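You operate a simulated robot arm through the tools that you are given. There is no shell and no other tool. Be economical: measure what you need, move in short steps, check, and stop when the job is done.

Carry out the task below with a simulated robot arm. There is one attempt and no reset: what you move stays moved.

TASK
Take the pad with the black grip and leave it on the blue cover. Then put the lug with the blue sleeve on the cell bench.

It is judged by the outcome, as a careful person would: the job done as asked, and still so three seconds after it is handed in. It fails if anything else is knocked over, pushed out of place, dropped, spilled or broken.

THE ROBOT
A 7-joint arm with a two-finger parallel gripper, fixed in place. Base frame: the origin is at the foot of the arm, x ahead of it, y to its left, z up; the work surface is at about z = 0. Lengths are in mm, angles in degrees, forces in N, time in s.
With the tool pointing down near the work surface it reaches from about 220 to 580 mm from the base axis. Its first joint turns from -66.0 to 66.0 degrees. Payload 2.5 kg.
Tool frame: the origin (TCP) lies between the finger pads and is the grasp point; the fingertips stand 23 mm ahead of it; z points along the fingers, y is the line along which they close. The gripper opens to 94 mm. The fingers are 38 mm wide and 10 mm thick; the gripper's body (54 by 96 mm) begins 39 mm behind the TCP.
Orientation is that of the tool frame in the base frame, as a unit quaternion [x, y, z, w]. With the fingers straight down and closing along the base's y, the tool's x points along the base's -x, its y along +y and its z along -z.

THE INTERFACE
- The arm moves only by the tool arm_command. Its argument "commands" is a list of rows, each a list of 7 numbers: the shift along the tool's x, y, z in mm, then the turn, a rotation vector about the tool's x, y, z in degrees, then the finger opening in mm, from 0 to 94. In form: [[dx, dy, dz, rx, ry, rz, gripper], ...]. A call has 1 to 8 rows; each row shifts and turns the commanded pose from where the row before left it, along the tool's axes as they then stand. A row lasts 0.2 s, in which the tool goes at most 50 mm and 8.6 degrees; a call with a longer step from one row to the next is refused whole, and so is a gripper value outside its range. A pose out of reach is approached as far as the arm can. The call stops where the force on the tool passes 40 N (or 10 N more than at its start, if that is more) or the arm is blocked; 0.2 s more then pass. The fingers move at their own pace (about 108 mm/s each) and stop on an object; they squeeze with about 21 N. The grip force told is the motor's: it shows also when the fingers shut on nothing. Time passes only in rows, and 0.2 s behind the last, so rows that do not move let the fingers close. It gives the time, the measured TCP pose, the force on the tool (base axes), the opening and the grip force at its end, in the units of the frame above (readings bear some noise).
- Cameras (640 x 400 px; columns grow to the right, rows downward): "scene" is fixed at [108, -413.3, 540.5]; the picture's right is [0.87, -0.49, 0.00], its down [-0.30, -0.53, -0.79] and it looks along [0.39, 0.69, -0.61] (base axes); focal length 298 px, centre (320, 200). "wrist" rides on the gripper at [-39, 0, -44] in the tool frame; the picture's right is [0.00, -1.00, 0.00], its down [0.97, 0.00, -0.24] and it looks along [0.24, 0.00, 0.97] (tool axes); focal length 218 px, centre (320, 200).
- get_image(camera): a new picture of that camera. No time passes.
- locate(camera, pixels): for up to 12 pixels [column, row] of the newest picture of that camera ("zoom" is the newest enlarged one), the place [x, y, z] in the base frame of the surface seen there, good to about 2 mm, but the place of the scene camera against the robot may be out by one fixed shift of up to 12 mm in any direction. No time passes.
- inspect(camera, box): a new picture of the part [left, top, right, bottom] of that camera's present view, enlarged. No time passes.
- job_done(): hands the job in; it is judged then, once.

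Work in short steps. Measure before you move; look again where a grasp or a placing could have gone wrong, and mend it. You have 80 turns and 38 pictures in all, the two below and enlarged ones among them. Open the gripper and draw the arm clear of the work before you hand the job in, unless the task says otherwise; then end with one line.

The tools are called by a JSON object that holds its "op" and its "data". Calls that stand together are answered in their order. arm_command: Moves the arm, as the interface text tells. Its arguments: {"type":"object","properties":{"commands":{"type":"array","items":{"type":"array","items":{"type":"number"}}}},"required":["commands"]} The other tools are called the same way: get_image (camera) takes a picture; locate (camera, pixels) gives the place of the surface under pixels of a picture; inspect (camera, box) takes an enlarged picture of a part of a camera's view; job_done () hands the job in.

At the start:

```text
clock: 0.0
tool_pos: [370.2, 236.8, 262.9]
tcp_rot: [0.0, 1.0, 0.0, 0.0]
wrist_force: [-0.1, -0.1, 0.4]
width: 94.1
grasp_force: 0.1
```

scene: 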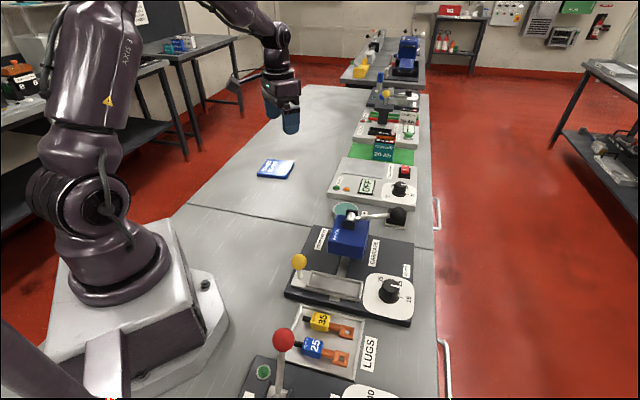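
wrist: 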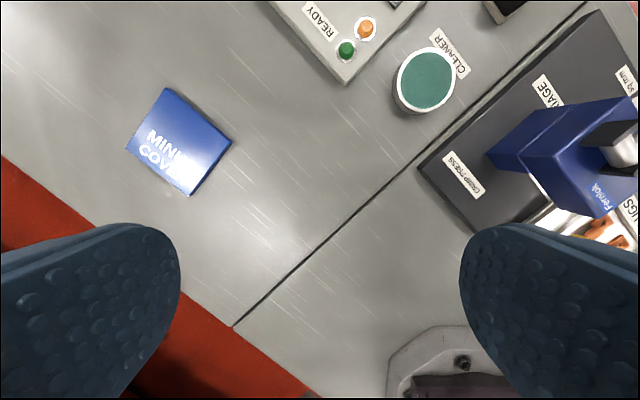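

I'll enlarge the scene to identify the pad with black grip, the blue cover, the lug and the cell bench.

{"op": "inspect", "data": {"camera": "scene", "box": [310, 60, 450, 148]}}

{"op": "inspect", "data": {"camera": "scene", "box": [310, 130, 450, 218]}}

{"op": "inspect", "data": {"camera": "scene", "box": [230, 200, 470, 400]}}

```text
4.55 times, centred on (380, 104) of scene
```

zoom: 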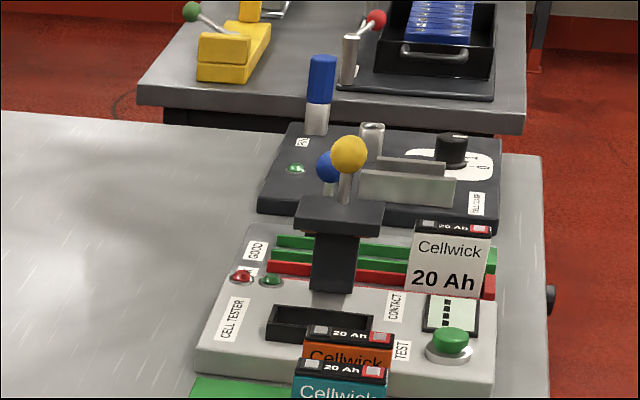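

```text
4.55 times, centred on (380, 174) of scene
```

zoom: 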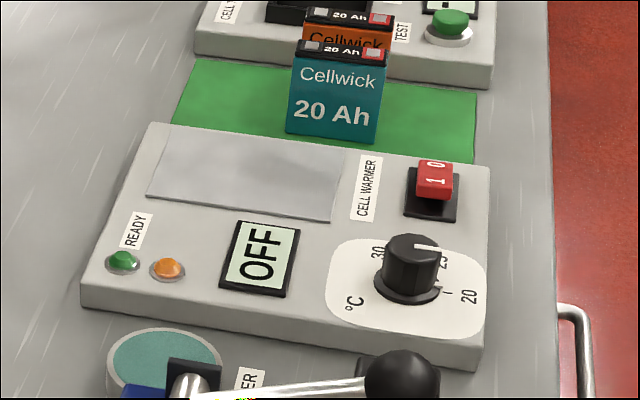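

```text
2.00 times, centred on (350, 300) of scene
```

zoom: 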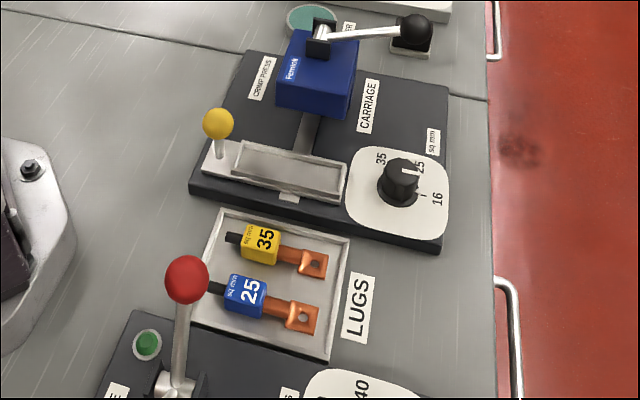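

I'll locate the key points to get the layout.

{"op": "locate", "data": {"camera": "scene", "pixels": [[276, 169], [396, 222], [345, 210], [385, 125], [370, 175], [313, 349], [321, 322], [340, 290], [385, 154], [395, 98], [405, 50], [335, 362]]}}

{"op": "inspect", "data": {"camera": "scene", "box": [320, 185, 440, 260]}}

{"op": "inspect", "data": {"camera": "scene", "box": [330, 20, 450, 95]}}

```text
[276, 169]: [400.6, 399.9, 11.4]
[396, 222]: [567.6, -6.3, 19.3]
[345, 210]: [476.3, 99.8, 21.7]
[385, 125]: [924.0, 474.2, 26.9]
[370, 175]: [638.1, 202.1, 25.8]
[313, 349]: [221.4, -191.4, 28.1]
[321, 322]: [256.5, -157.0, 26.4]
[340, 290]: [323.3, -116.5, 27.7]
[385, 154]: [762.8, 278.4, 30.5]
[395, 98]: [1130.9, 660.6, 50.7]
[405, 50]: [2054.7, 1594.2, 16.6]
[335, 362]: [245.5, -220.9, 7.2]
```

```text
5.33 times, centred on (380, 222) of scene
```

zoom: 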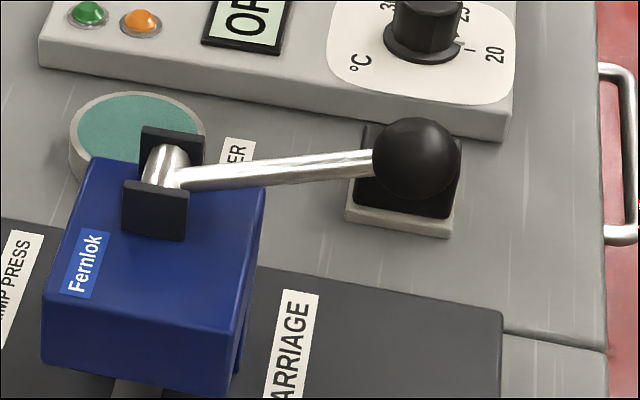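

```text
5.33 times, centred on (390, 58) of scene
```

zoom: 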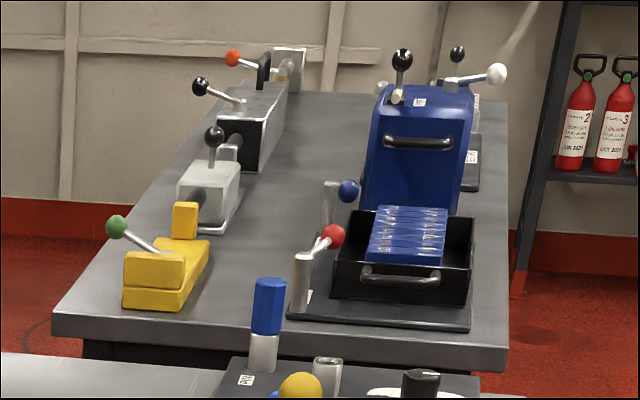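

The pad is likely the white-base/black block at scene (396,222). Looking for a "cell bench" label.

{"op": "inspect", "data": {"camera": "scene", "box": [100, 0, 260, 100]}}

{"op": "inspect", "data": {"camera": "scene", "box": [150, 120, 450, 310]}}

{"op": "inspect", "data": {"camera": "wrist", "box": [340, 0, 640, 190]}}

```text
4.00 times, centred on (180, 50) of scene
```

zoom: 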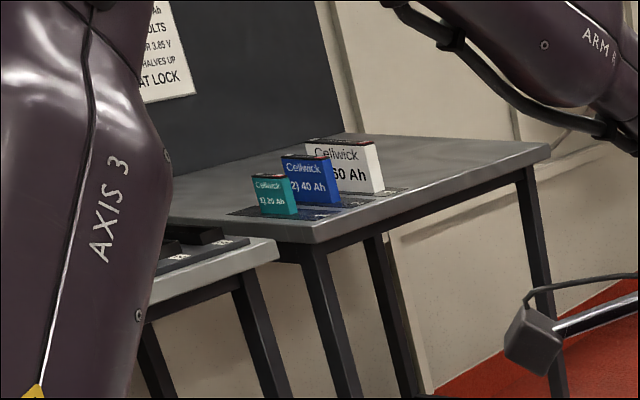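

```text
2.11 times, centred on (300, 215) of scene
```

zoom: 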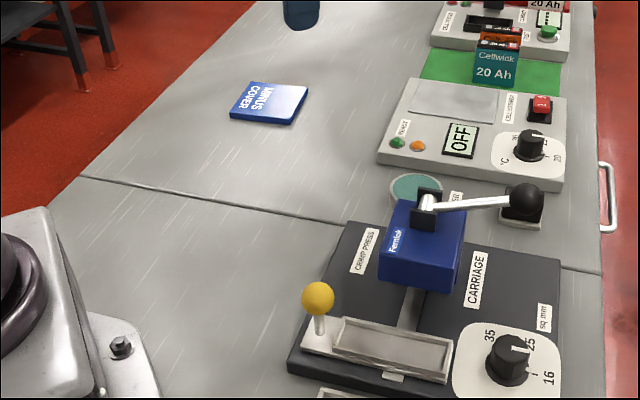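

```text
2.11 times, centred on (490, 95) of wrist
```

zoom: 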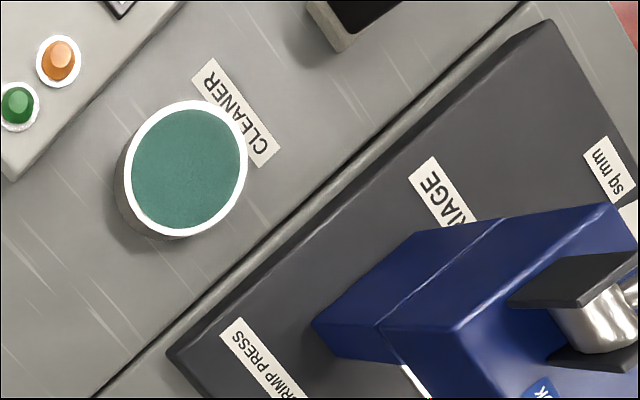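

Locate the tall items (press lever ball, press top, yellow/red knobs) before moving.

{"op": "locate", "data": {"camera": "scene", "pixels": [[398, 213], [350, 216], [352, 235], [299, 262], [283, 340], [391, 226], [404, 229], [336, 288]]}}

{"op": "arm_command", "data": {"commands": [[-20, -45, 0, 0, 0, 0, 94], [-20, -45, 0, 0, 0, 0, 94], [-20, -45, 0, 0, 0, 0, 94], [-20, -45, 0, 0, 0, 0, 94], [-20, -40, 0, 0, 0, 0, 94]]}}

{"op": "get_image", "data": {"camera": "wrist"}}

```text
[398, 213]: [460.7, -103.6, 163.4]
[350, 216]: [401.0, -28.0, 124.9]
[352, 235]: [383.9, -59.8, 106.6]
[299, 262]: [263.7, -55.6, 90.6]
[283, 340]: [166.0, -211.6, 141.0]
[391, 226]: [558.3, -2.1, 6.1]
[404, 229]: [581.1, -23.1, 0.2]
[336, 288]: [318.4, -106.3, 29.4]
```

```text
clock: 1.2
tool_pos: [469.5, 15.3, 264.3]
tcp_rot: [-0.001, 1.0, 0.0, 0.0]
wrist_force: [0.9, 0.5, -0.1]
width: 94.2
grasp_force: 0.1
```

```text
27 pictures are left
```

wrist: 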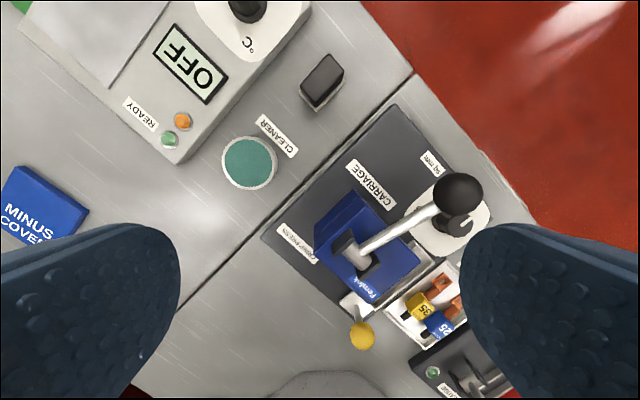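

The pad with the black grip is at wrist (321,82), free-standing. Locating its corners and the cover.

{"op": "inspect", "data": {"camera": "wrist", "box": [280, 40, 376, 130]}}

{"op": "locate", "data": {"camera": "wrist", "pixels": [[322, 75], [328, 57], [341, 72], [303, 84], [315, 100], [318, 108], [302, 94], [248, 160], [438, 324], [417, 305], [43, 205], [20, 175]]}}

```text
4.44 times, centred on (328, 85) of wrist
```

zoom: 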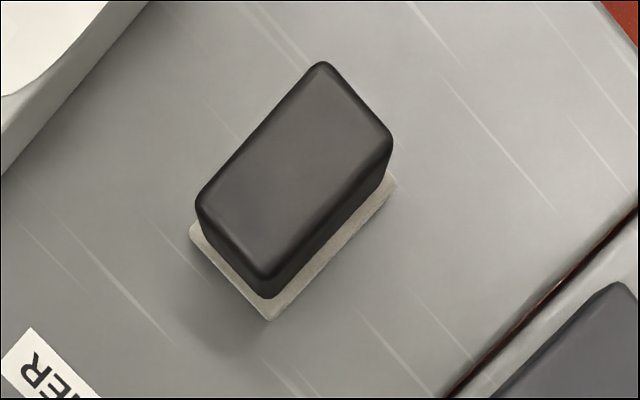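

```text
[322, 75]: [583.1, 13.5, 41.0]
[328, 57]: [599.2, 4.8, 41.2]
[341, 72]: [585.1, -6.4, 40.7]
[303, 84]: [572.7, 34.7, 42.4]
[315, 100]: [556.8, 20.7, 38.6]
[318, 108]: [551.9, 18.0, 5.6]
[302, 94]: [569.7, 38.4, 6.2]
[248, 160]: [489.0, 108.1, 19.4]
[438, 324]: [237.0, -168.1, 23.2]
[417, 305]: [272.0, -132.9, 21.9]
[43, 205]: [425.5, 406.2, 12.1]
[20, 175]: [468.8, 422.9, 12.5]
```

Grip is about 30×50 mm, centre ≈(578,14), top z≈41, its short side along ≈45° in base. Moving above it and turning the tool 47° to close across the short side.

{"op": "arm_command", "data": {"commands": [[-35, 0, 20, 0, 0, 7.8, 60], [0, 0, 0, 0, 0, 7.8, 60], [0, 0, 0, 0, 0, 7.8, 60], [0, 0, 0, 0, 0, 7.8, 60], [0, 0, 0, 0, 0, 7.8, 60], [0, 0, 0, 0, 0, 7.8, 60]]}}

{"op": "get_image", "data": {"camera": "wrist"}}

```text
clock: 2.6
tool_pos: [504.3, 16.5, 243.2]
tcp_rot: [0.399, 0.917, 0.001, 0.0]
wrist_force: [-0.1, -0.4, 0.2]
width: 60.1
grasp_force: 0.1
```

```text
25 pictures are left
```

wrist: 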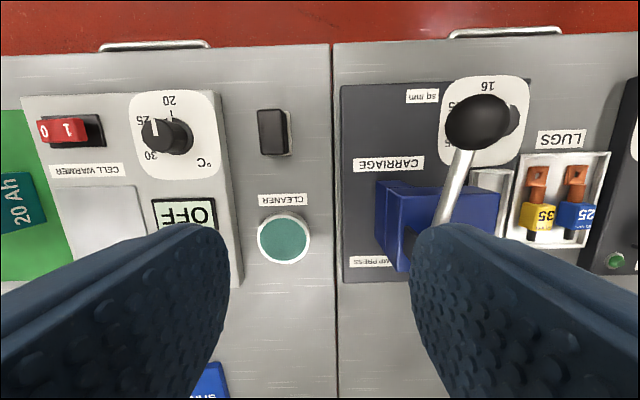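

Aligned with the bench. Measuring the pad's grip corners in this view.

{"op": "inspect", "data": {"camera": "wrist", "box": [240, 95, 312, 167]}}

{"op": "locate", "data": {"camera": "wrist", "pixels": [[260, 112], [283, 112], [262, 151], [287, 150], [272, 131], [290, 152], [240, 140], [220, 140], [333, 140], [300, 130]]}}

```text
5.56 times, centred on (276, 131) of wrist
```

zoom: 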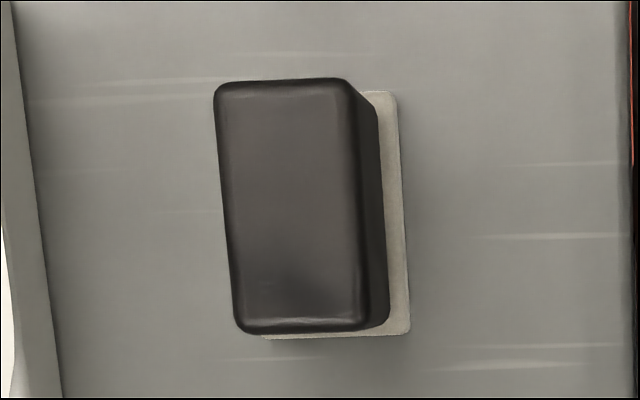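

```text
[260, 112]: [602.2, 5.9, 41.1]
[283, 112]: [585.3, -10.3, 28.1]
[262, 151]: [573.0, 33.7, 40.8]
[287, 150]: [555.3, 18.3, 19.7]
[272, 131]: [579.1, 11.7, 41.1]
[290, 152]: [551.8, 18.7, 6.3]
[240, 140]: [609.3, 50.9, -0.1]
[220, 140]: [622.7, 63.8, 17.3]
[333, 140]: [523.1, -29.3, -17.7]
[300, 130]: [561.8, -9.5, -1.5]
```

Grip centre ≈(579,12), z 6–41. Moving above it at z≈110 first.

{"op": "arm_command", "data": {"commands": [[-16.5, 17.3, 35, 0, 0, 0, 60], [-16.5, 17.3, 35, 0, 0, 0, 60], [-16.6, 17.2, 35, 0, 0, 0, 60], [0, 0, 28, 0, 0, 0, 60], [0, 0, 0, 0, 0, 0, 60]]}}

{"op": "get_image", "data": {"camera": "wrist"}}

{"op": "get_image", "data": {"camera": "scene"}}

```text
clock: 3.8
tool_pos: [574.7, 17.1, 111.2]
tcp_rot: [0.397, 0.918, 0.0, 0.0]
wrist_force: [-0.1, -0.8, 0.4]
width: 60.0
grasp_force: 0.0
```

```text
23 pictures are left
```

wrist: 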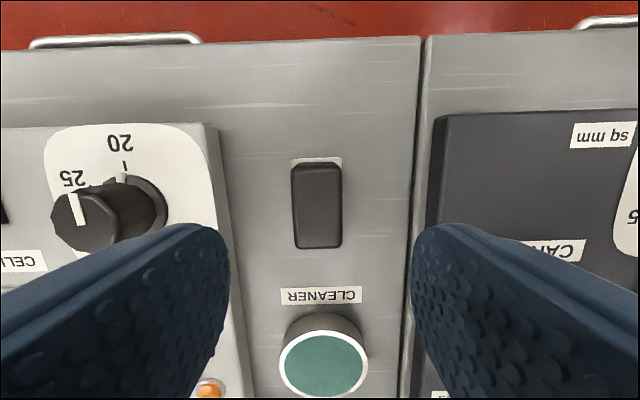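

```text
22 pictures are left
```

scene: 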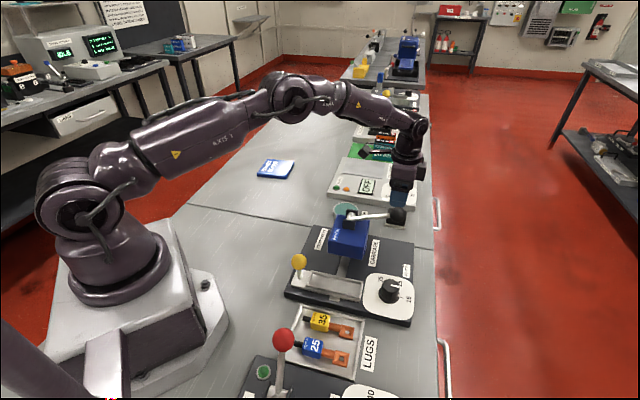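

Fingers are centred on the pad (fingers' mid ≈315, pad ≈317). Descend to z≈34 and grip.

{"op": "arm_command", "data": {"commands": [[0, 0, 25, 0, 0, 0, 60], [0, 0, 25, 0, 0, 0, 60], [0, 0, 18, 0, 0, 0, 60], [0, 0, 8, 0, 0, 0, 60], [0, 0, 0, 0, 0, 0, 60]]}}

{"op": "get_image", "data": {"camera": "wrist"}}

```text
clock: 5.0
tool_pos: [577.1, 15.4, 34.5]
tcp_rot: [0.397, 0.918, -0.001, 0.001]
wrist_force: [0.1, -0.4, -0.1]
width: 59.8
grasp_force: 0.1
```

```text
21 pictures are left
```

wrist: 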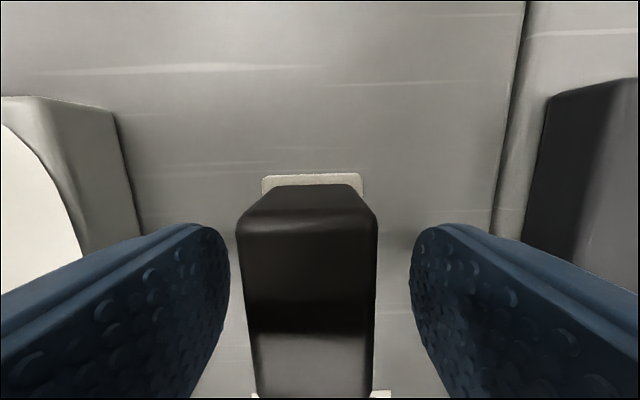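

Straddled cleanly. Close, then lift a little.

{"op": "arm_command", "data": {"commands": [[0, 0, 0, 0, 0, 0, 40], [0, 0, 0, 0, 0, 0, 15], [0, 0, 0, 0, 0, 0, 15], [0, 0, 0, 0, 0, 0, 15], [0, 0, -20, 0, 0, 0, 15], [0, 0, -40, 0, 0, 0, 15], [0, 0, -40, 0, 0, 0, 15], [0, 0, -45, 0, 0, 0, 15]]}}

{"op": "get_image", "data": {"camera": "wrist"}}

```text
clock: 6.8
tool_pos: [580.5, 16.6, 177.6]
tcp_rot: [0.397, 0.918, -0.001, -0.001]
wrist_force: [0.4, -0.4, -1.4]
width: 27.3
grasp_force: 21.1
```

```text
20 pictures are left
```

wrist: 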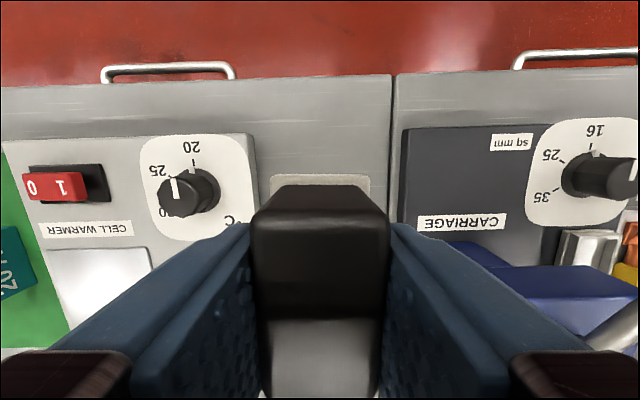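

Pad held (opening 27.3). Carrying it towards the cover, stopping short at about (400,320).

{"op": "arm_command", "data": {"commands": [[25, 5, 0, 0, 0, 0, 15], [40, 9, 0, 0, 0, 0, 15], [45, 10, 0, 0, 0, 0, 15], [45, 10, 0, 0, 0, 0, 15], [45, 10, 0, 0, 0, 0, 15], [45, 10, 0, 0, 0, 0, 15], [40, 9, 0, 0, 0, 0, 15], [25, 6, 0, 0, 0, 0, 15]]}}

{"op": "get_image", "data": {"camera": "wrist"}}

```text
clock: 8.6
tool_pos: [411.9, 291.7, 180.4]
tcp_rot: [0.397, 0.918, 0.0, 0.0]
wrist_force: [0.5, 0.9, -0.6]
width: 27.7
grasp_force: 20.7
```

```text
19 pictures are left
```

wrist: 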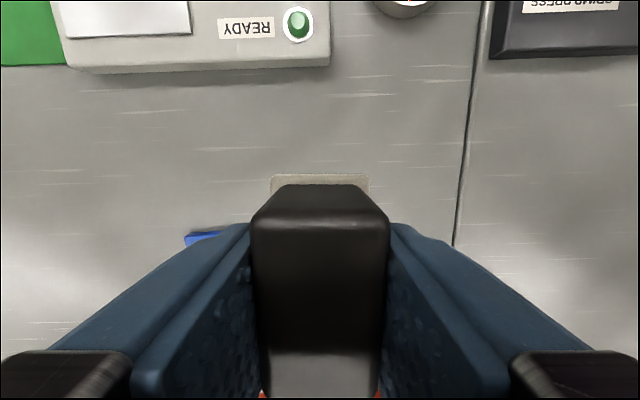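

The cover is hidden behind the gripper; checking it in the scene view.

{"op": "inspect", "data": {"camera": "scene", "box": [230, 80, 390, 180]}}

{"op": "locate", "data": {"camera": "scene", "pixels": [[258, 175], [287, 177], [293, 161], [266, 160], [276, 168]]}}

```text
4.00 times, centred on (310, 130) of scene
```

zoom: 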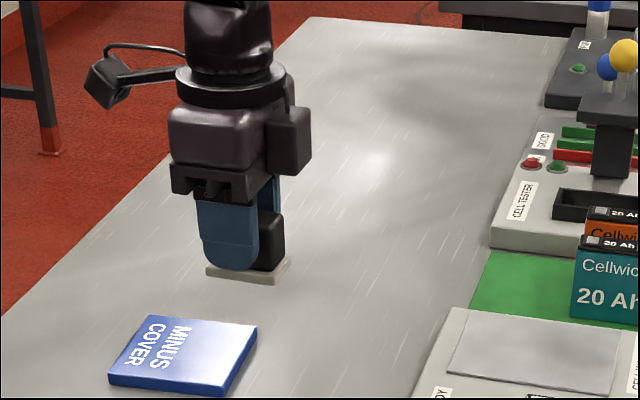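

```text
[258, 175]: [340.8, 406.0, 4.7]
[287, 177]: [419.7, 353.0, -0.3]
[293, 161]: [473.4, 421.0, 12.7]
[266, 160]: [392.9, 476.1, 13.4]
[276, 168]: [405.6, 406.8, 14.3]
```

Cover centre ≈(408,418), top z≈12, ~95 mm wide. Moving the pad over (400,408), about 30 mm above.

{"op": "arm_command", "data": {"commands": [[23.3, 17.6, 20, 0, 0, 0, 15], [23.3, 17.6, 20, 0, 0, 0, 15], [23.3, 17.6, 25, 0, 0, 0, 15], [23.3, 17.6, 25, 0, 0, 0, 15], [0, 0, 10, 0, 0, 0, 15], [0, 0, 0, 0, 0, 0, 15]]}}

{"op": "inspect", "data": {"camera": "scene", "box": [230, 120, 326, 180]}}

{"op": "get_image", "data": {"camera": "wrist"}}

```text
clock: 10.0
tool_pos: [403.9, 408.0, 83.1]
tcp_rot: [0.397, 0.918, 0.0, 0.0]
wrist_force: [0.1, 0.5, -1.4]
width: 27.4
grasp_force: 21.1
```

```text
6.67 times, centred on (278, 150) of scene
```

zoom: 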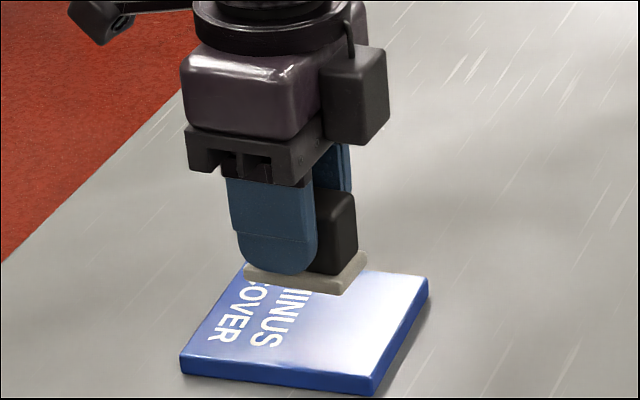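

```text
16 pictures are left
```

wrist: 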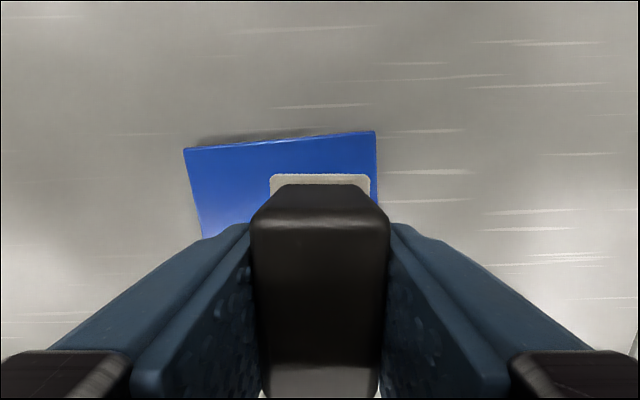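

Measuring cover edges relative to the pad from the wrist picture.

{"op": "locate", "data": {"camera": "wrist", "pixels": [[187, 151], [373, 134], [374, 200], [202, 225], [275, 178], [366, 178], [280, 145]]}}

```text
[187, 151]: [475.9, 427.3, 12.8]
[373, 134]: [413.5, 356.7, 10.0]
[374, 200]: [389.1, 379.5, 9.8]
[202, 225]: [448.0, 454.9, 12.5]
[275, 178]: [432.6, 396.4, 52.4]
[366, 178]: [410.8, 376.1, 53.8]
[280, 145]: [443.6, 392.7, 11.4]
```

Pad lies inside the cover with ≥13 mm margin; nudging 6 mm further in and lowering in small steps until contact (~36 mm).

{"op": "arm_command", "data": {"commands": [[4, 6, 10, 0, 0, 0, 15], [0, 0, 15, 0, 0, 0, 15], [0, 0, 6, 0, 0, 0, 15], [0, 0, 2, 0, 0, 0, 15], [0, 0, 0, 0, 0, 0, 15]]}}

{"op": "inspect", "data": {"camera": "scene", "box": [230, 120, 326, 180]}}

```text
clock: 11.2
tool_pos: [404.1, 412.3, 47.0]
tcp_rot: [0.396, 0.918, 0.0, -0.002]
wrist_force: [-1.2, -0.5, 2.0]
width: 27.6
grasp_force: 20.8
```

```text
6.67 times, centred on (278, 150) of scene
```

zoom: 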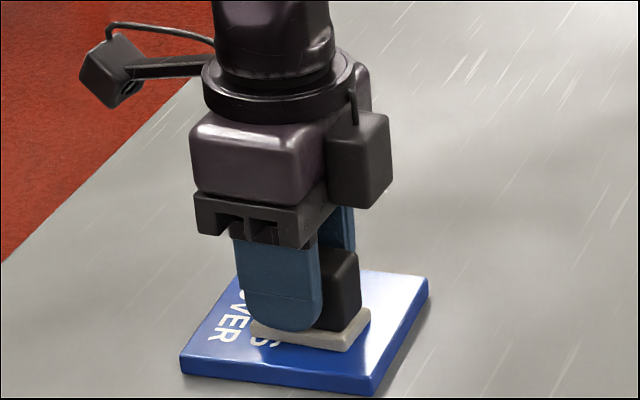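

Contact is starting (z force rose from −1.4 to +2). Lower 0.7 mm more, open to 45, and rise straight up.

{"op": "arm_command", "data": {"commands": [[0, 0, 0.7, 0, 0, 0, 15], [0, 0, 0, 0, 0, 0, 32], [0, 0, 0, 0, 0, 0, 50], [0, 0, 0, 0, 0, 0, 50], [0, 0, -15, 0, 0, 0, 50], [0, 0, -35, 0, 0, 0, 50], [0, 0, -45, 0, 0, 0, 50], [0, 0, -45, 0, 0, 0, 50]]}}

{"op": "get_image", "data": {"camera": "wrist"}}

```text
clock: 13.0
tool_pos: [403.2, 409.5, 184.7]
tcp_rot: [0.397, 0.918, 0.001, 0.0]
wrist_force: [-0.1, 0.1, -0.5]
width: 49.9
grasp_force: 0.1
```

```text
14 pictures are left
```

wrist: 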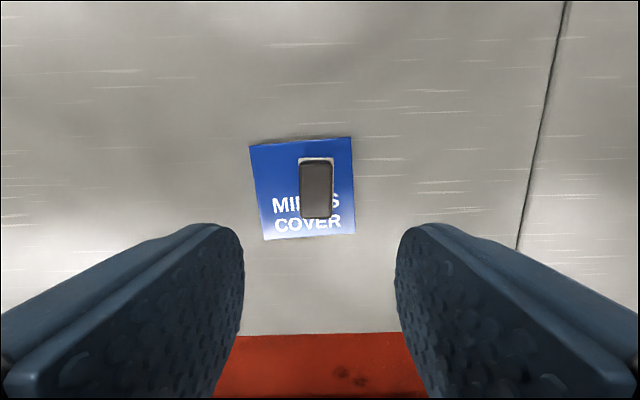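

Pad sits flat on the cover. Now travelling high over to the lugs tray (around (270,-140), z≈260).

{"op": "arm_command", "data": {"commands": [[-24, -36.3, -10.8, 0, 0, 0, 60], [-24, -36.3, -10.8, 0, 0, 0, 60], [-24, -36.3, -10.8, 0, 0, 0, 60], [-24, -36.3, -10.8, 0, 0, 0, 60], [-24, -36.3, -10.8, 0, 0, 0, 60], [-24, -36.3, -10.8, 0, 0, 0, 60], [-24, -36.3, -10.8, 0, 0, 0, 60]]}}

{"op": "arm_command", "data": {"commands": [[-24, -36.3, 0, 0, 0, 0, 60], [-24, -36.3, 0, 0, 0, 0, 60], [-24, -36.3, 0, 0, 0, 0, 60], [-24, -36.3, 0, 0, 0, 0, 60], [-24, -36.3, 0, 0, 0, 0, 60], [0, 0, 0, 0, 0, 0, 60]]}}

{"op": "get_image", "data": {"camera": "wrist"}}

```text
clock: 14.6
tool_pos: [333.1, 114.4, 266.2]
tcp_rot: [0.397, 0.918, -0.001, 0.0]
wrist_force: [-0.7, 0.5, 0.0]
width: 60.0
grasp_force: 0.1
```

```text
clock: 16.0
tool_pos: [285.5, -94.8, 263.3]
tcp_rot: [0.397, 0.918, 0.0, 0.0]
wrist_force: [0.0, 0.4, -0.7]
width: 59.8
grasp_force: 0.0
```

```text
13 pictures are left
```

wrist: 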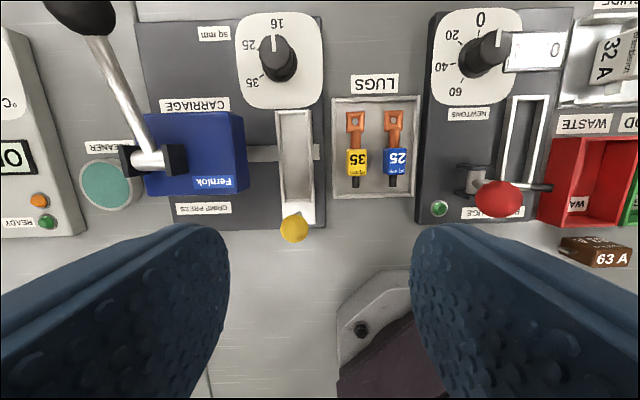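

Blue-sleeved lug ("25") at wrist (396,160). Enlarging to measure the gaps.

{"op": "inspect", "data": {"camera": "wrist", "box": [325, 90, 445, 205]}}

{"op": "locate", "data": {"camera": "wrist", "pixels": [[385, 160], [396, 160], [407, 160], [369, 160], [346, 160], [394, 118], [393, 140], [392, 182], [416, 160], [377, 160], [411, 105], [425, 165]]}}

```text
3.48 times, centred on (385, 148) of wrist
```

zoom: 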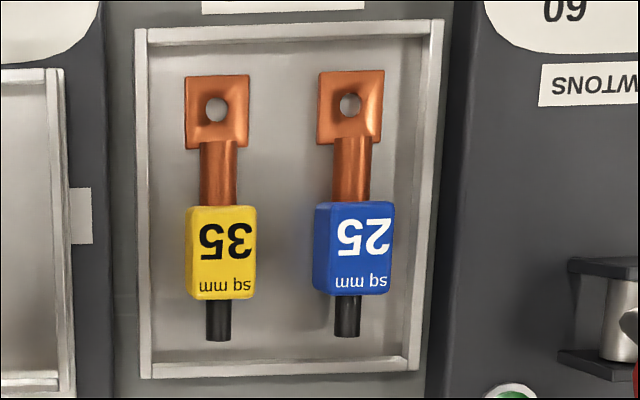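

```text
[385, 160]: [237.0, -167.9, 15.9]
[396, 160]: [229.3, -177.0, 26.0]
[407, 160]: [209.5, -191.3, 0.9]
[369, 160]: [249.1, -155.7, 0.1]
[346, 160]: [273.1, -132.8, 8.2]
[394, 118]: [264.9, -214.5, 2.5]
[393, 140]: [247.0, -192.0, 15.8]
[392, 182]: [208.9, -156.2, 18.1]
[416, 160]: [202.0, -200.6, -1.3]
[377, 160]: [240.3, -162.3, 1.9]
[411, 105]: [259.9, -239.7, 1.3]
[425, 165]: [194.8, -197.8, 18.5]
```

The red lever ball next to the tray may obstruct the gripper body; measuring it, the tray walls and sleeve.

{"op": "locate", "data": {"camera": "zoom", "pixels": [[320, 210], [390, 208], [386, 290], [322, 290], [353, 250], [433, 200], [428, 300], [247, 250], [280, 368], [353, 170], [347, 315], [470, 200]]}}

{"op": "locate", "data": {"camera": "wrist", "pixels": [[497, 198], [477, 198], [520, 198], [497, 183], [497, 214], [294, 228], [480, 180], [540, 188], [90, 12]]}}

{"op": "get_image", "data": {"camera": "scene"}}

```text
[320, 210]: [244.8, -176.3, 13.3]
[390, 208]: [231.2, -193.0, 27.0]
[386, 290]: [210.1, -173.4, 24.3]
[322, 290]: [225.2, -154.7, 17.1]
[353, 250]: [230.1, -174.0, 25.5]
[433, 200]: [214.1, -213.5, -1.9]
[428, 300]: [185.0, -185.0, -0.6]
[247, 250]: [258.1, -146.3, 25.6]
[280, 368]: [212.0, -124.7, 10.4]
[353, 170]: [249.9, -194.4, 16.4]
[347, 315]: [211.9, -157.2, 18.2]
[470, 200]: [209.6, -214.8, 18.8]
```

```text
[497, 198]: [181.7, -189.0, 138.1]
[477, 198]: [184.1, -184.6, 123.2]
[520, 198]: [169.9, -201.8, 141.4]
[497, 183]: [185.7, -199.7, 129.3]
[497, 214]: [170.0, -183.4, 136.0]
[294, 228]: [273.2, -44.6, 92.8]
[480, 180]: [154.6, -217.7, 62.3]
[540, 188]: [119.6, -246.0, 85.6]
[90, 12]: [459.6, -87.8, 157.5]
```

```text
11 pictures are left
```

scene: 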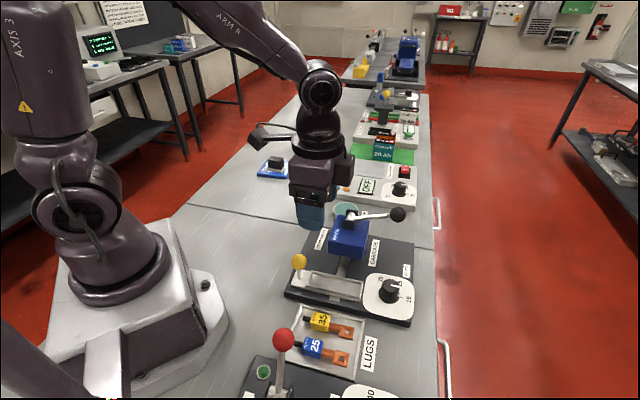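

The red ball (centre ≈(172,-194), z 108–142) would hit an upright gripper body, so I'll lean the tool 20° about its closing axis, body away from the ball. Going above the lug, tilting there, with opening 32.

{"op": "arm_command", "data": {"commands": [[-9, -32.2, 0, 0, 0, 0, 32], [-9, -32.2, 0, 0, 0, 0, 32], [-9, -32.2, 0, 0, 0, 0, 32], [0, 0, 0, 0, 6.67, 0, 32], [0, 0, 0, 0, 6.67, 0, 32], [0, 0, 0, 0, 6.67, 0, 32], [0, 0, 0, 0, 0, 0, 32]]}}

{"op": "get_image", "data": {"camera": "wrist"}}

```text
clock: 17.6
tool_pos: [232.3, -181.7, 262.1]
tcp_rot: [0.39, 0.904, 0.069, -0.16]
wrist_force: [-0.6, 0.2, -0.2]
width: 31.9
grasp_force: 0.1
```

```text
10 pictures are left
```

wrist: 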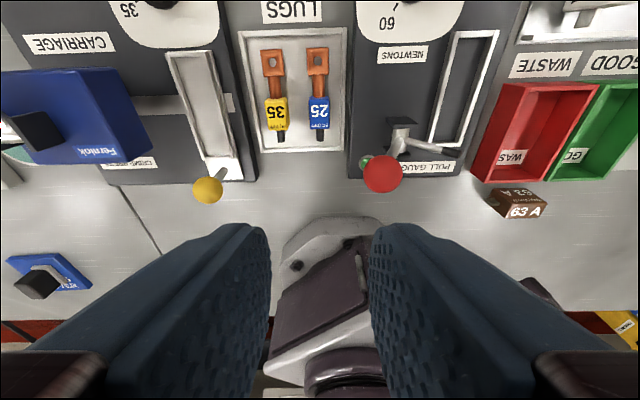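

Tilt is as intended. Descending vertically to z≈112 and rechecking alignment.

{"op": "arm_command", "data": {"commands": [[-12.83, 0, 35.24, 0, 0, 0, 32], [-12.83, 0, 35.24, 0, 0, 0, 32], [-12.83, 0, 35.24, 0, 0, 0, 32], [-12.83, 0, 35.24, 0, 0, 0, 32], [0, 0, 0, 0, 0, 0, 32]]}}

{"op": "get_image", "data": {"camera": "wrist"}}

```text
clock: 18.8
tool_pos: [231.9, -182.0, 113.2]
tcp_rot: [0.391, 0.904, 0.068, -0.16]
wrist_force: [0.4, 0.2, -0.1]
width: 32.1
grasp_force: 0.0
```

```text
9 pictures are left
```

wrist: 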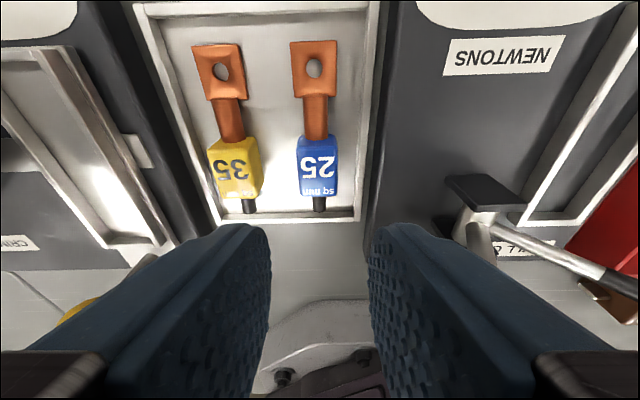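

Re-measuring the sleeve, tray wall and neighbours in this close view.

{"op": "locate", "data": {"camera": "wrist", "pixels": [[299, 140], [335, 140], [300, 192], [336, 192], [318, 165], [258, 170], [362, 165], [368, 165], [316, 120], [340, 215], [320, 203], [355, 190]]}}

{"op": "inspect", "data": {"camera": "scene", "box": [230, 240, 390, 400]}}

```text
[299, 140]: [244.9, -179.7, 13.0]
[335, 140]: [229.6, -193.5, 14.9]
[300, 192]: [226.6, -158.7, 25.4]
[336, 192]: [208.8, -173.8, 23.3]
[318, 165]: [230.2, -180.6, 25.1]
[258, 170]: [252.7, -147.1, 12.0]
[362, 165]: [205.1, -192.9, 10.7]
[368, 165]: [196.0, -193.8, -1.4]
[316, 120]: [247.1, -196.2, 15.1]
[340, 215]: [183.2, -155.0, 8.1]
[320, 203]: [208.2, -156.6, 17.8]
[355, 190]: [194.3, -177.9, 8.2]
```

```text
2.50 times, centred on (310, 320) of scene
```

zoom: 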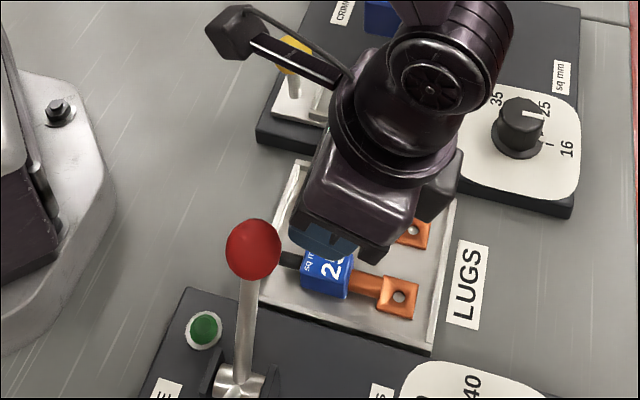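

Sleeve centre ≈(227.5,-176.4): lateral error 0.6 mm. Body clears the red ball in the scene view. Descend to z≈40 in steps with opening 30.

{"op": "arm_command", "data": {"commands": [[-8.55, 0.6, 23.5, 0, 0, 0, 30], [-8.55, 0, 23.5, 0, 0, 0, 30], [-5.13, 0, 14.1, 0, 0, 0, 30], [0, 0, 0, 0, 0, 0, 30]]}}

{"op": "get_image", "data": {"camera": "wrist"}}

{"op": "inspect", "data": {"camera": "scene", "box": [230, 240, 390, 400]}}

```text
clock: 19.8
tool_pos: [231.4, -181.0, 44.4]
tcp_rot: [0.391, 0.904, 0.069, -0.16]
wrist_force: [0.2, -0.4, 0.2]
width: 30.0
grasp_force: 0.1
```

```text
7 pictures are left
```

wrist: 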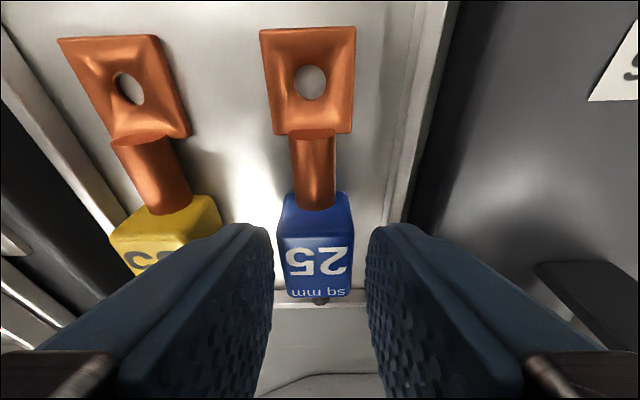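

```text
2.50 times, centred on (310, 320) of scene
```

zoom: 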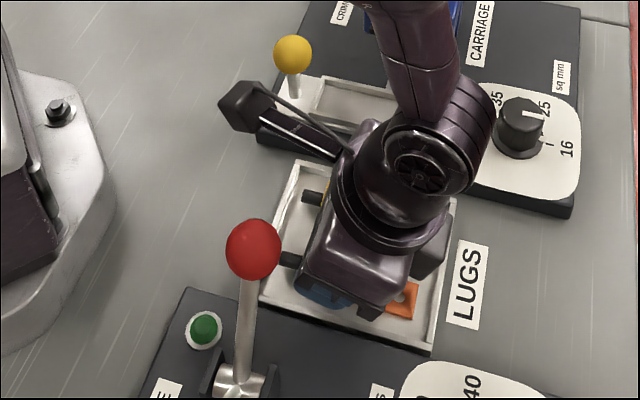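

Sleeve sits centred between the fingers and nothing touches. Lower 4.5 mm more and close.

{"op": "arm_command", "data": {"commands": [[-1.54, 0, 4.23, 0, 0, 0, 30], [0, 0, 0, 0, 0, 0, 24], [0, 0, 0, 0, 0, 0, 12], [0, 0, 0, 0, 0, 0, 12], [0, 0, 0, 0, 0, 0, 12]]}}

```text
clock: 21.0
tool_pos: [231.1, -181.8, 42.6]
tcp_rot: [0.391, 0.904, 0.069, -0.16]
wrist_force: [-0.1, 0.7, 1.7]
width: 23.5
grasp_force: 20.8
```

Gripped at 23.5 mm. Lifting gently 25 mm to check hold.

{"op": "arm_command", "data": {"commands": [[3.42, 0, -9.4, 0, 0, 0, 12], [5.13, 0, -14.1, 0, 0, 0, 12], [0, 0, 0, 0, 0, 0, 12]]}}

{"op": "get_image", "data": {"camera": "wrist"}}

```text
clock: 21.8
tool_pos: [232.9, -180.9, 67.7]
tcp_rot: [0.391, 0.904, 0.069, -0.159]
wrist_force: [0.3, 0.4, -0.9]
width: 23.5
grasp_force: 21.3
```

```text
5 pictures are left
```

wrist: 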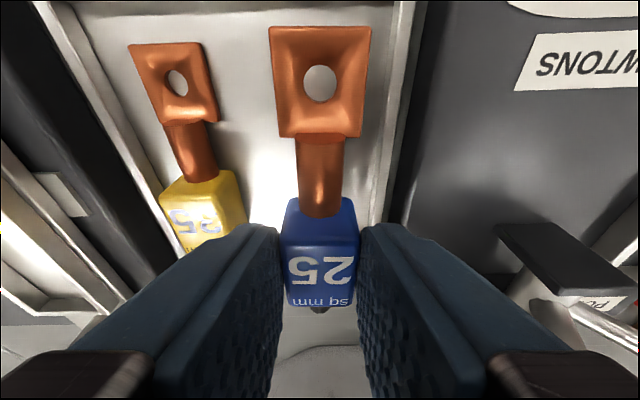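

Lug is held, yellow lug stayed put. Rise vertically to ~z 235.

{"op": "arm_command", "data": {"commands": [[10.26, 0, -28.2, 0, 0, 0, 12], [15.4, 0, -42.3, 0, 0, 0, 12], [15.4, 0, -42.3, 0, 0, 0, 12], [15.4, 0, -42.3, 0, 0, 0, 12], [0, 0, 0, 0, 0, 0, 12]]}}

```text
clock: 23.0
tool_pos: [233.6, -181.0, 232.5]
tcp_rot: [0.39, 0.904, 0.07, -0.159]
wrist_force: [-0.9, 0.2, -1.1]
width: 23.3
grasp_force: 21.0
```

Travelling high to above the free spot on the cell bench (~(385,245)).

{"op": "arm_command", "data": {"commands": [[17.8, 36.5, 6.5, 0, 0, 0, 12], [17.8, 36.5, 6.5, 0, 0, 0, 12], [17.8, 36.5, 6.5, 0, 0, 0, 12], [17.8, 36.5, 6.5, 0, 0, 0, 12], [17.8, 36.5, 6.5, 0, 0, 0, 12], [17.8, 36.5, 6.5, 0, 0, 0, 12], [17.8, 36.5, 6.5, 0, 0, 0, 12], [17.8, 36.5, 6.5, 0, 0, 0, 12]]}}

{"op": "arm_command", "data": {"commands": [[17.8, 36.5, 6.5, 0, 0, 0, 12], [17.8, 36.5, 6.5, 0, 0, 0, 12], [17.8, 36.5, 6.5, 0, 0, 0, 12], [-13.7, 0, 37.6, 0, 0, 0, 12], [-13.7, 0, 37.6, 0, 0, 0, 12], [-13.7, 0, 37.6, 0, 0, 0, 12], [0, 0, 0, 0, 0, 0, 12]]}}

{"op": "get_image", "data": {"camera": "wrist"}}

```text
clock: 24.8
tool_pos: [341.1, 127.6, 230.0]
tcp_rot: [0.392, 0.903, 0.069, -0.159]
wrist_force: [0.4, -0.1, -0.3]
width: 23.1
grasp_force: 20.9
```

```text
clock: 26.4
tool_pos: [382.9, 245.0, 112.1]
tcp_rot: [0.391, 0.904, 0.068, -0.16]
wrist_force: [0.2, -0.4, -0.8]
width: 23.4
grasp_force: 21.0
```

```text
4 pictures are left
```

wrist: 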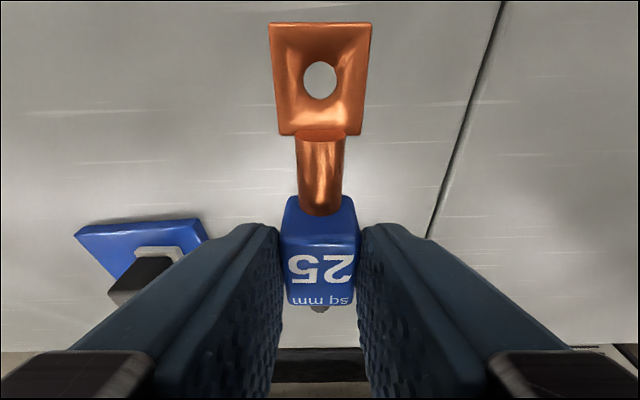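

Free bench below, lug fully on the cell side of the seam. Lowering to z≈46 then 2 mm steps.

{"op": "arm_command", "data": {"commands": [[-10.26, 0, 28.2, 0, 0, 0, 12], [-8.55, 0, 23.5, 0, 0, 0, 12], [-3.42, 0, 9.4, 0, 0, 0, 12], [-0.68, 0, 1.88, 0, 0, 0, 12], [0, 0, 0, 0, 0, 0, 12]]}}

{"op": "arm_command", "data": {"commands": [[-0.51, 0, 1.41, 0, 0, 0, 12], [0, 0, 0, 0, 0, 0, 12]]}}

{"op": "inspect", "data": {"camera": "scene", "box": [240, 160, 350, 230]}}

```text
clock: 27.6
tool_pos: [382.6, 245.0, 46.4]
tcp_rot: [0.391, 0.904, 0.069, -0.159]
wrist_force: [0.2, 0.0, -1.4]
width: 23.2
grasp_force: 21.1
```

```text
clock: 28.2
tool_pos: [381.5, 245.6, 44.4]
tcp_rot: [0.391, 0.904, 0.07, -0.159]
wrist_force: [-0.2, -0.2, -0.8]
width: 23.4
grasp_force: 21.0
```

```text
5.71 times, centred on (295, 195) of scene
```

zoom: 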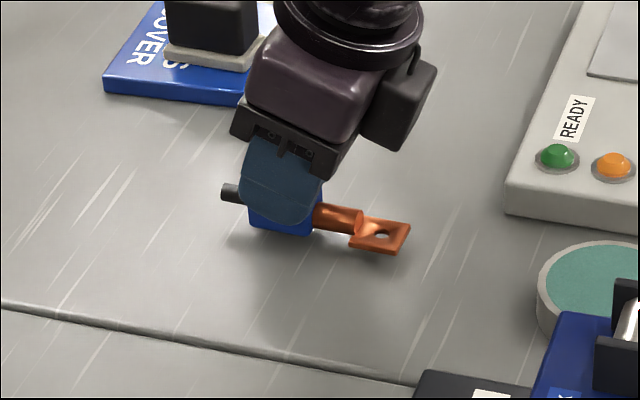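

Just above the surface. Stepping down 1.5 mm at a time watching the force.

{"op": "arm_command", "data": {"commands": [[-0.51, 0, 1.41, 0, 0, 0, 12], [0, 0, 0, 0, 0, 0, 12]]}}

{"op": "arm_command", "data": {"commands": [[-0.51, 0, 1.41, 0, 0, 0, 12], [0, 0, 0, 0, 0, 0, 12]]}}

```text
clock: 28.8
tool_pos: [382.8, 244.9, 42.8]
tcp_rot: [0.391, 0.903, 0.071, -0.159]
wrist_force: [-0.2, -0.3, -0.2]
width: 23.3
grasp_force: 21.0
```

```text
clock: 29.4
tool_pos: [384.3, 245.7, 40.8]
tcp_rot: [0.39, 0.904, 0.069, -0.159]
wrist_force: [0.2, -0.7, -1.1]
width: 23.5
grasp_force: 20.7
```

{"op": "arm_command", "data": {"commands": [[-0.51, 0, 1.41, 0, 0, 0, 12], [0, 0, 0, 0, 0, 0, 12]]}}

{"op": "arm_command", "data": {"commands": [[-0.34, 0, 0.94, 0, 0, 0, 12], [0, 0, 0, 0, 0, 0, 12]]}}

```text
clock: 30.0
tool_pos: [383.0, 245.2, 38.6]
tcp_rot: [0.391, 0.904, 0.069, -0.16]
wrist_force: [0.6, -0.2, -0.9]
width: 23.3
grasp_force: 20.7
```

```text
clock: 30.6
tool_pos: [383.2, 245.5, 37.4]
tcp_rot: [0.391, 0.904, 0.069, -0.159]
wrist_force: [-2.2, -2.8, 9.8]
width: 23.4
grasp_force: 21.0
```

Contact (9.8 N). Open, wait, and withdraw straight up.

{"op": "arm_command", "data": {"commands": [[0.1, 0, -0.4, 0, 0, 0, 20], [0, 0, 0, 0, 0, 0, 30], [0, 0, 0, 0, 0, 0, 45], [0, 0, 0, 0, 0, 0, 45], [5.13, 0, -14.1, 0, 0, 0, 45], [10.26, 0, -28.2, 0, 0, 0, 45], [15.4, 0, -42.3, 0, 0, 0, 45], [15.4, 0, -42.3, 0, 0, 0, 45]]}}

{"op": "arm_command", "data": {"commands": [[15.4, 0, -42.3, 0, 0, 0, 60], [0, 0, 0, 0, -6.67, 0, 60], [0, 0, 0, 0, -6.67, 0, 60], [0, 0, 0, 0, -6.67, 0, 60], [0, 0, 0, 0, 0, 0, 60]]}}

{"op": "get_image", "data": {"camera": "wrist"}}

{"op": "get_image", "data": {"camera": "scene"}}

```text
clock: 32.4
tool_pos: [384.5, 246.3, 171.3]
tcp_rot: [0.392, 0.904, 0.068, -0.16]
wrist_force: [-0.3, 0.2, 0.3]
width: 44.9
grasp_force: 0.0
```

```text
clock: 33.6
tool_pos: [382.4, 244.2, 218.0]
tcp_rot: [0.397, 0.918, 0.0, 0.002]
wrist_force: [-0.2, -0.8, 0.1]
width: 59.8
grasp_force: 0.1
```

```text
2 pictures are left
```

wrist: 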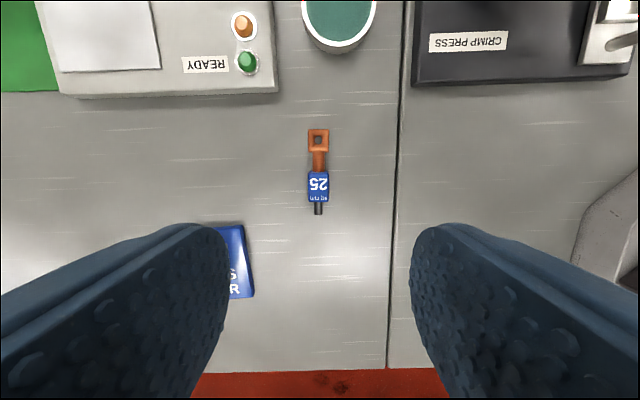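

```text
1 pictures are left
```

scene: 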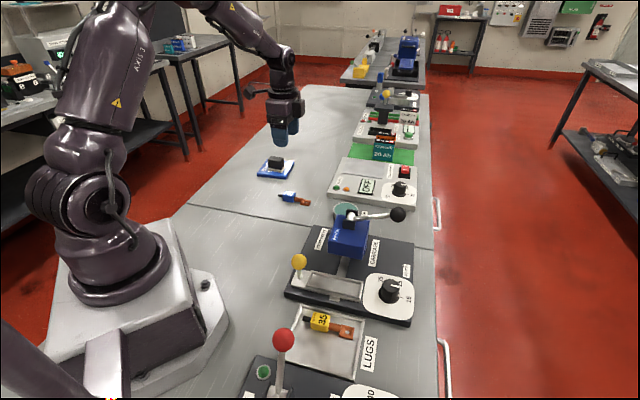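

Lug lies flat on the cell bench, pad rests on the blue cover, everything else is in place, and the arm is clear with the gripper open. Handing in.

{"op": "job_done", "data": {}}

```text
The job is handed in.
```

The pad with the black grip is on the blue cover and the lug with the blue sleeve is on the cell bench; I took the cell bench to be the section beyond the seam, as I found no label for it.
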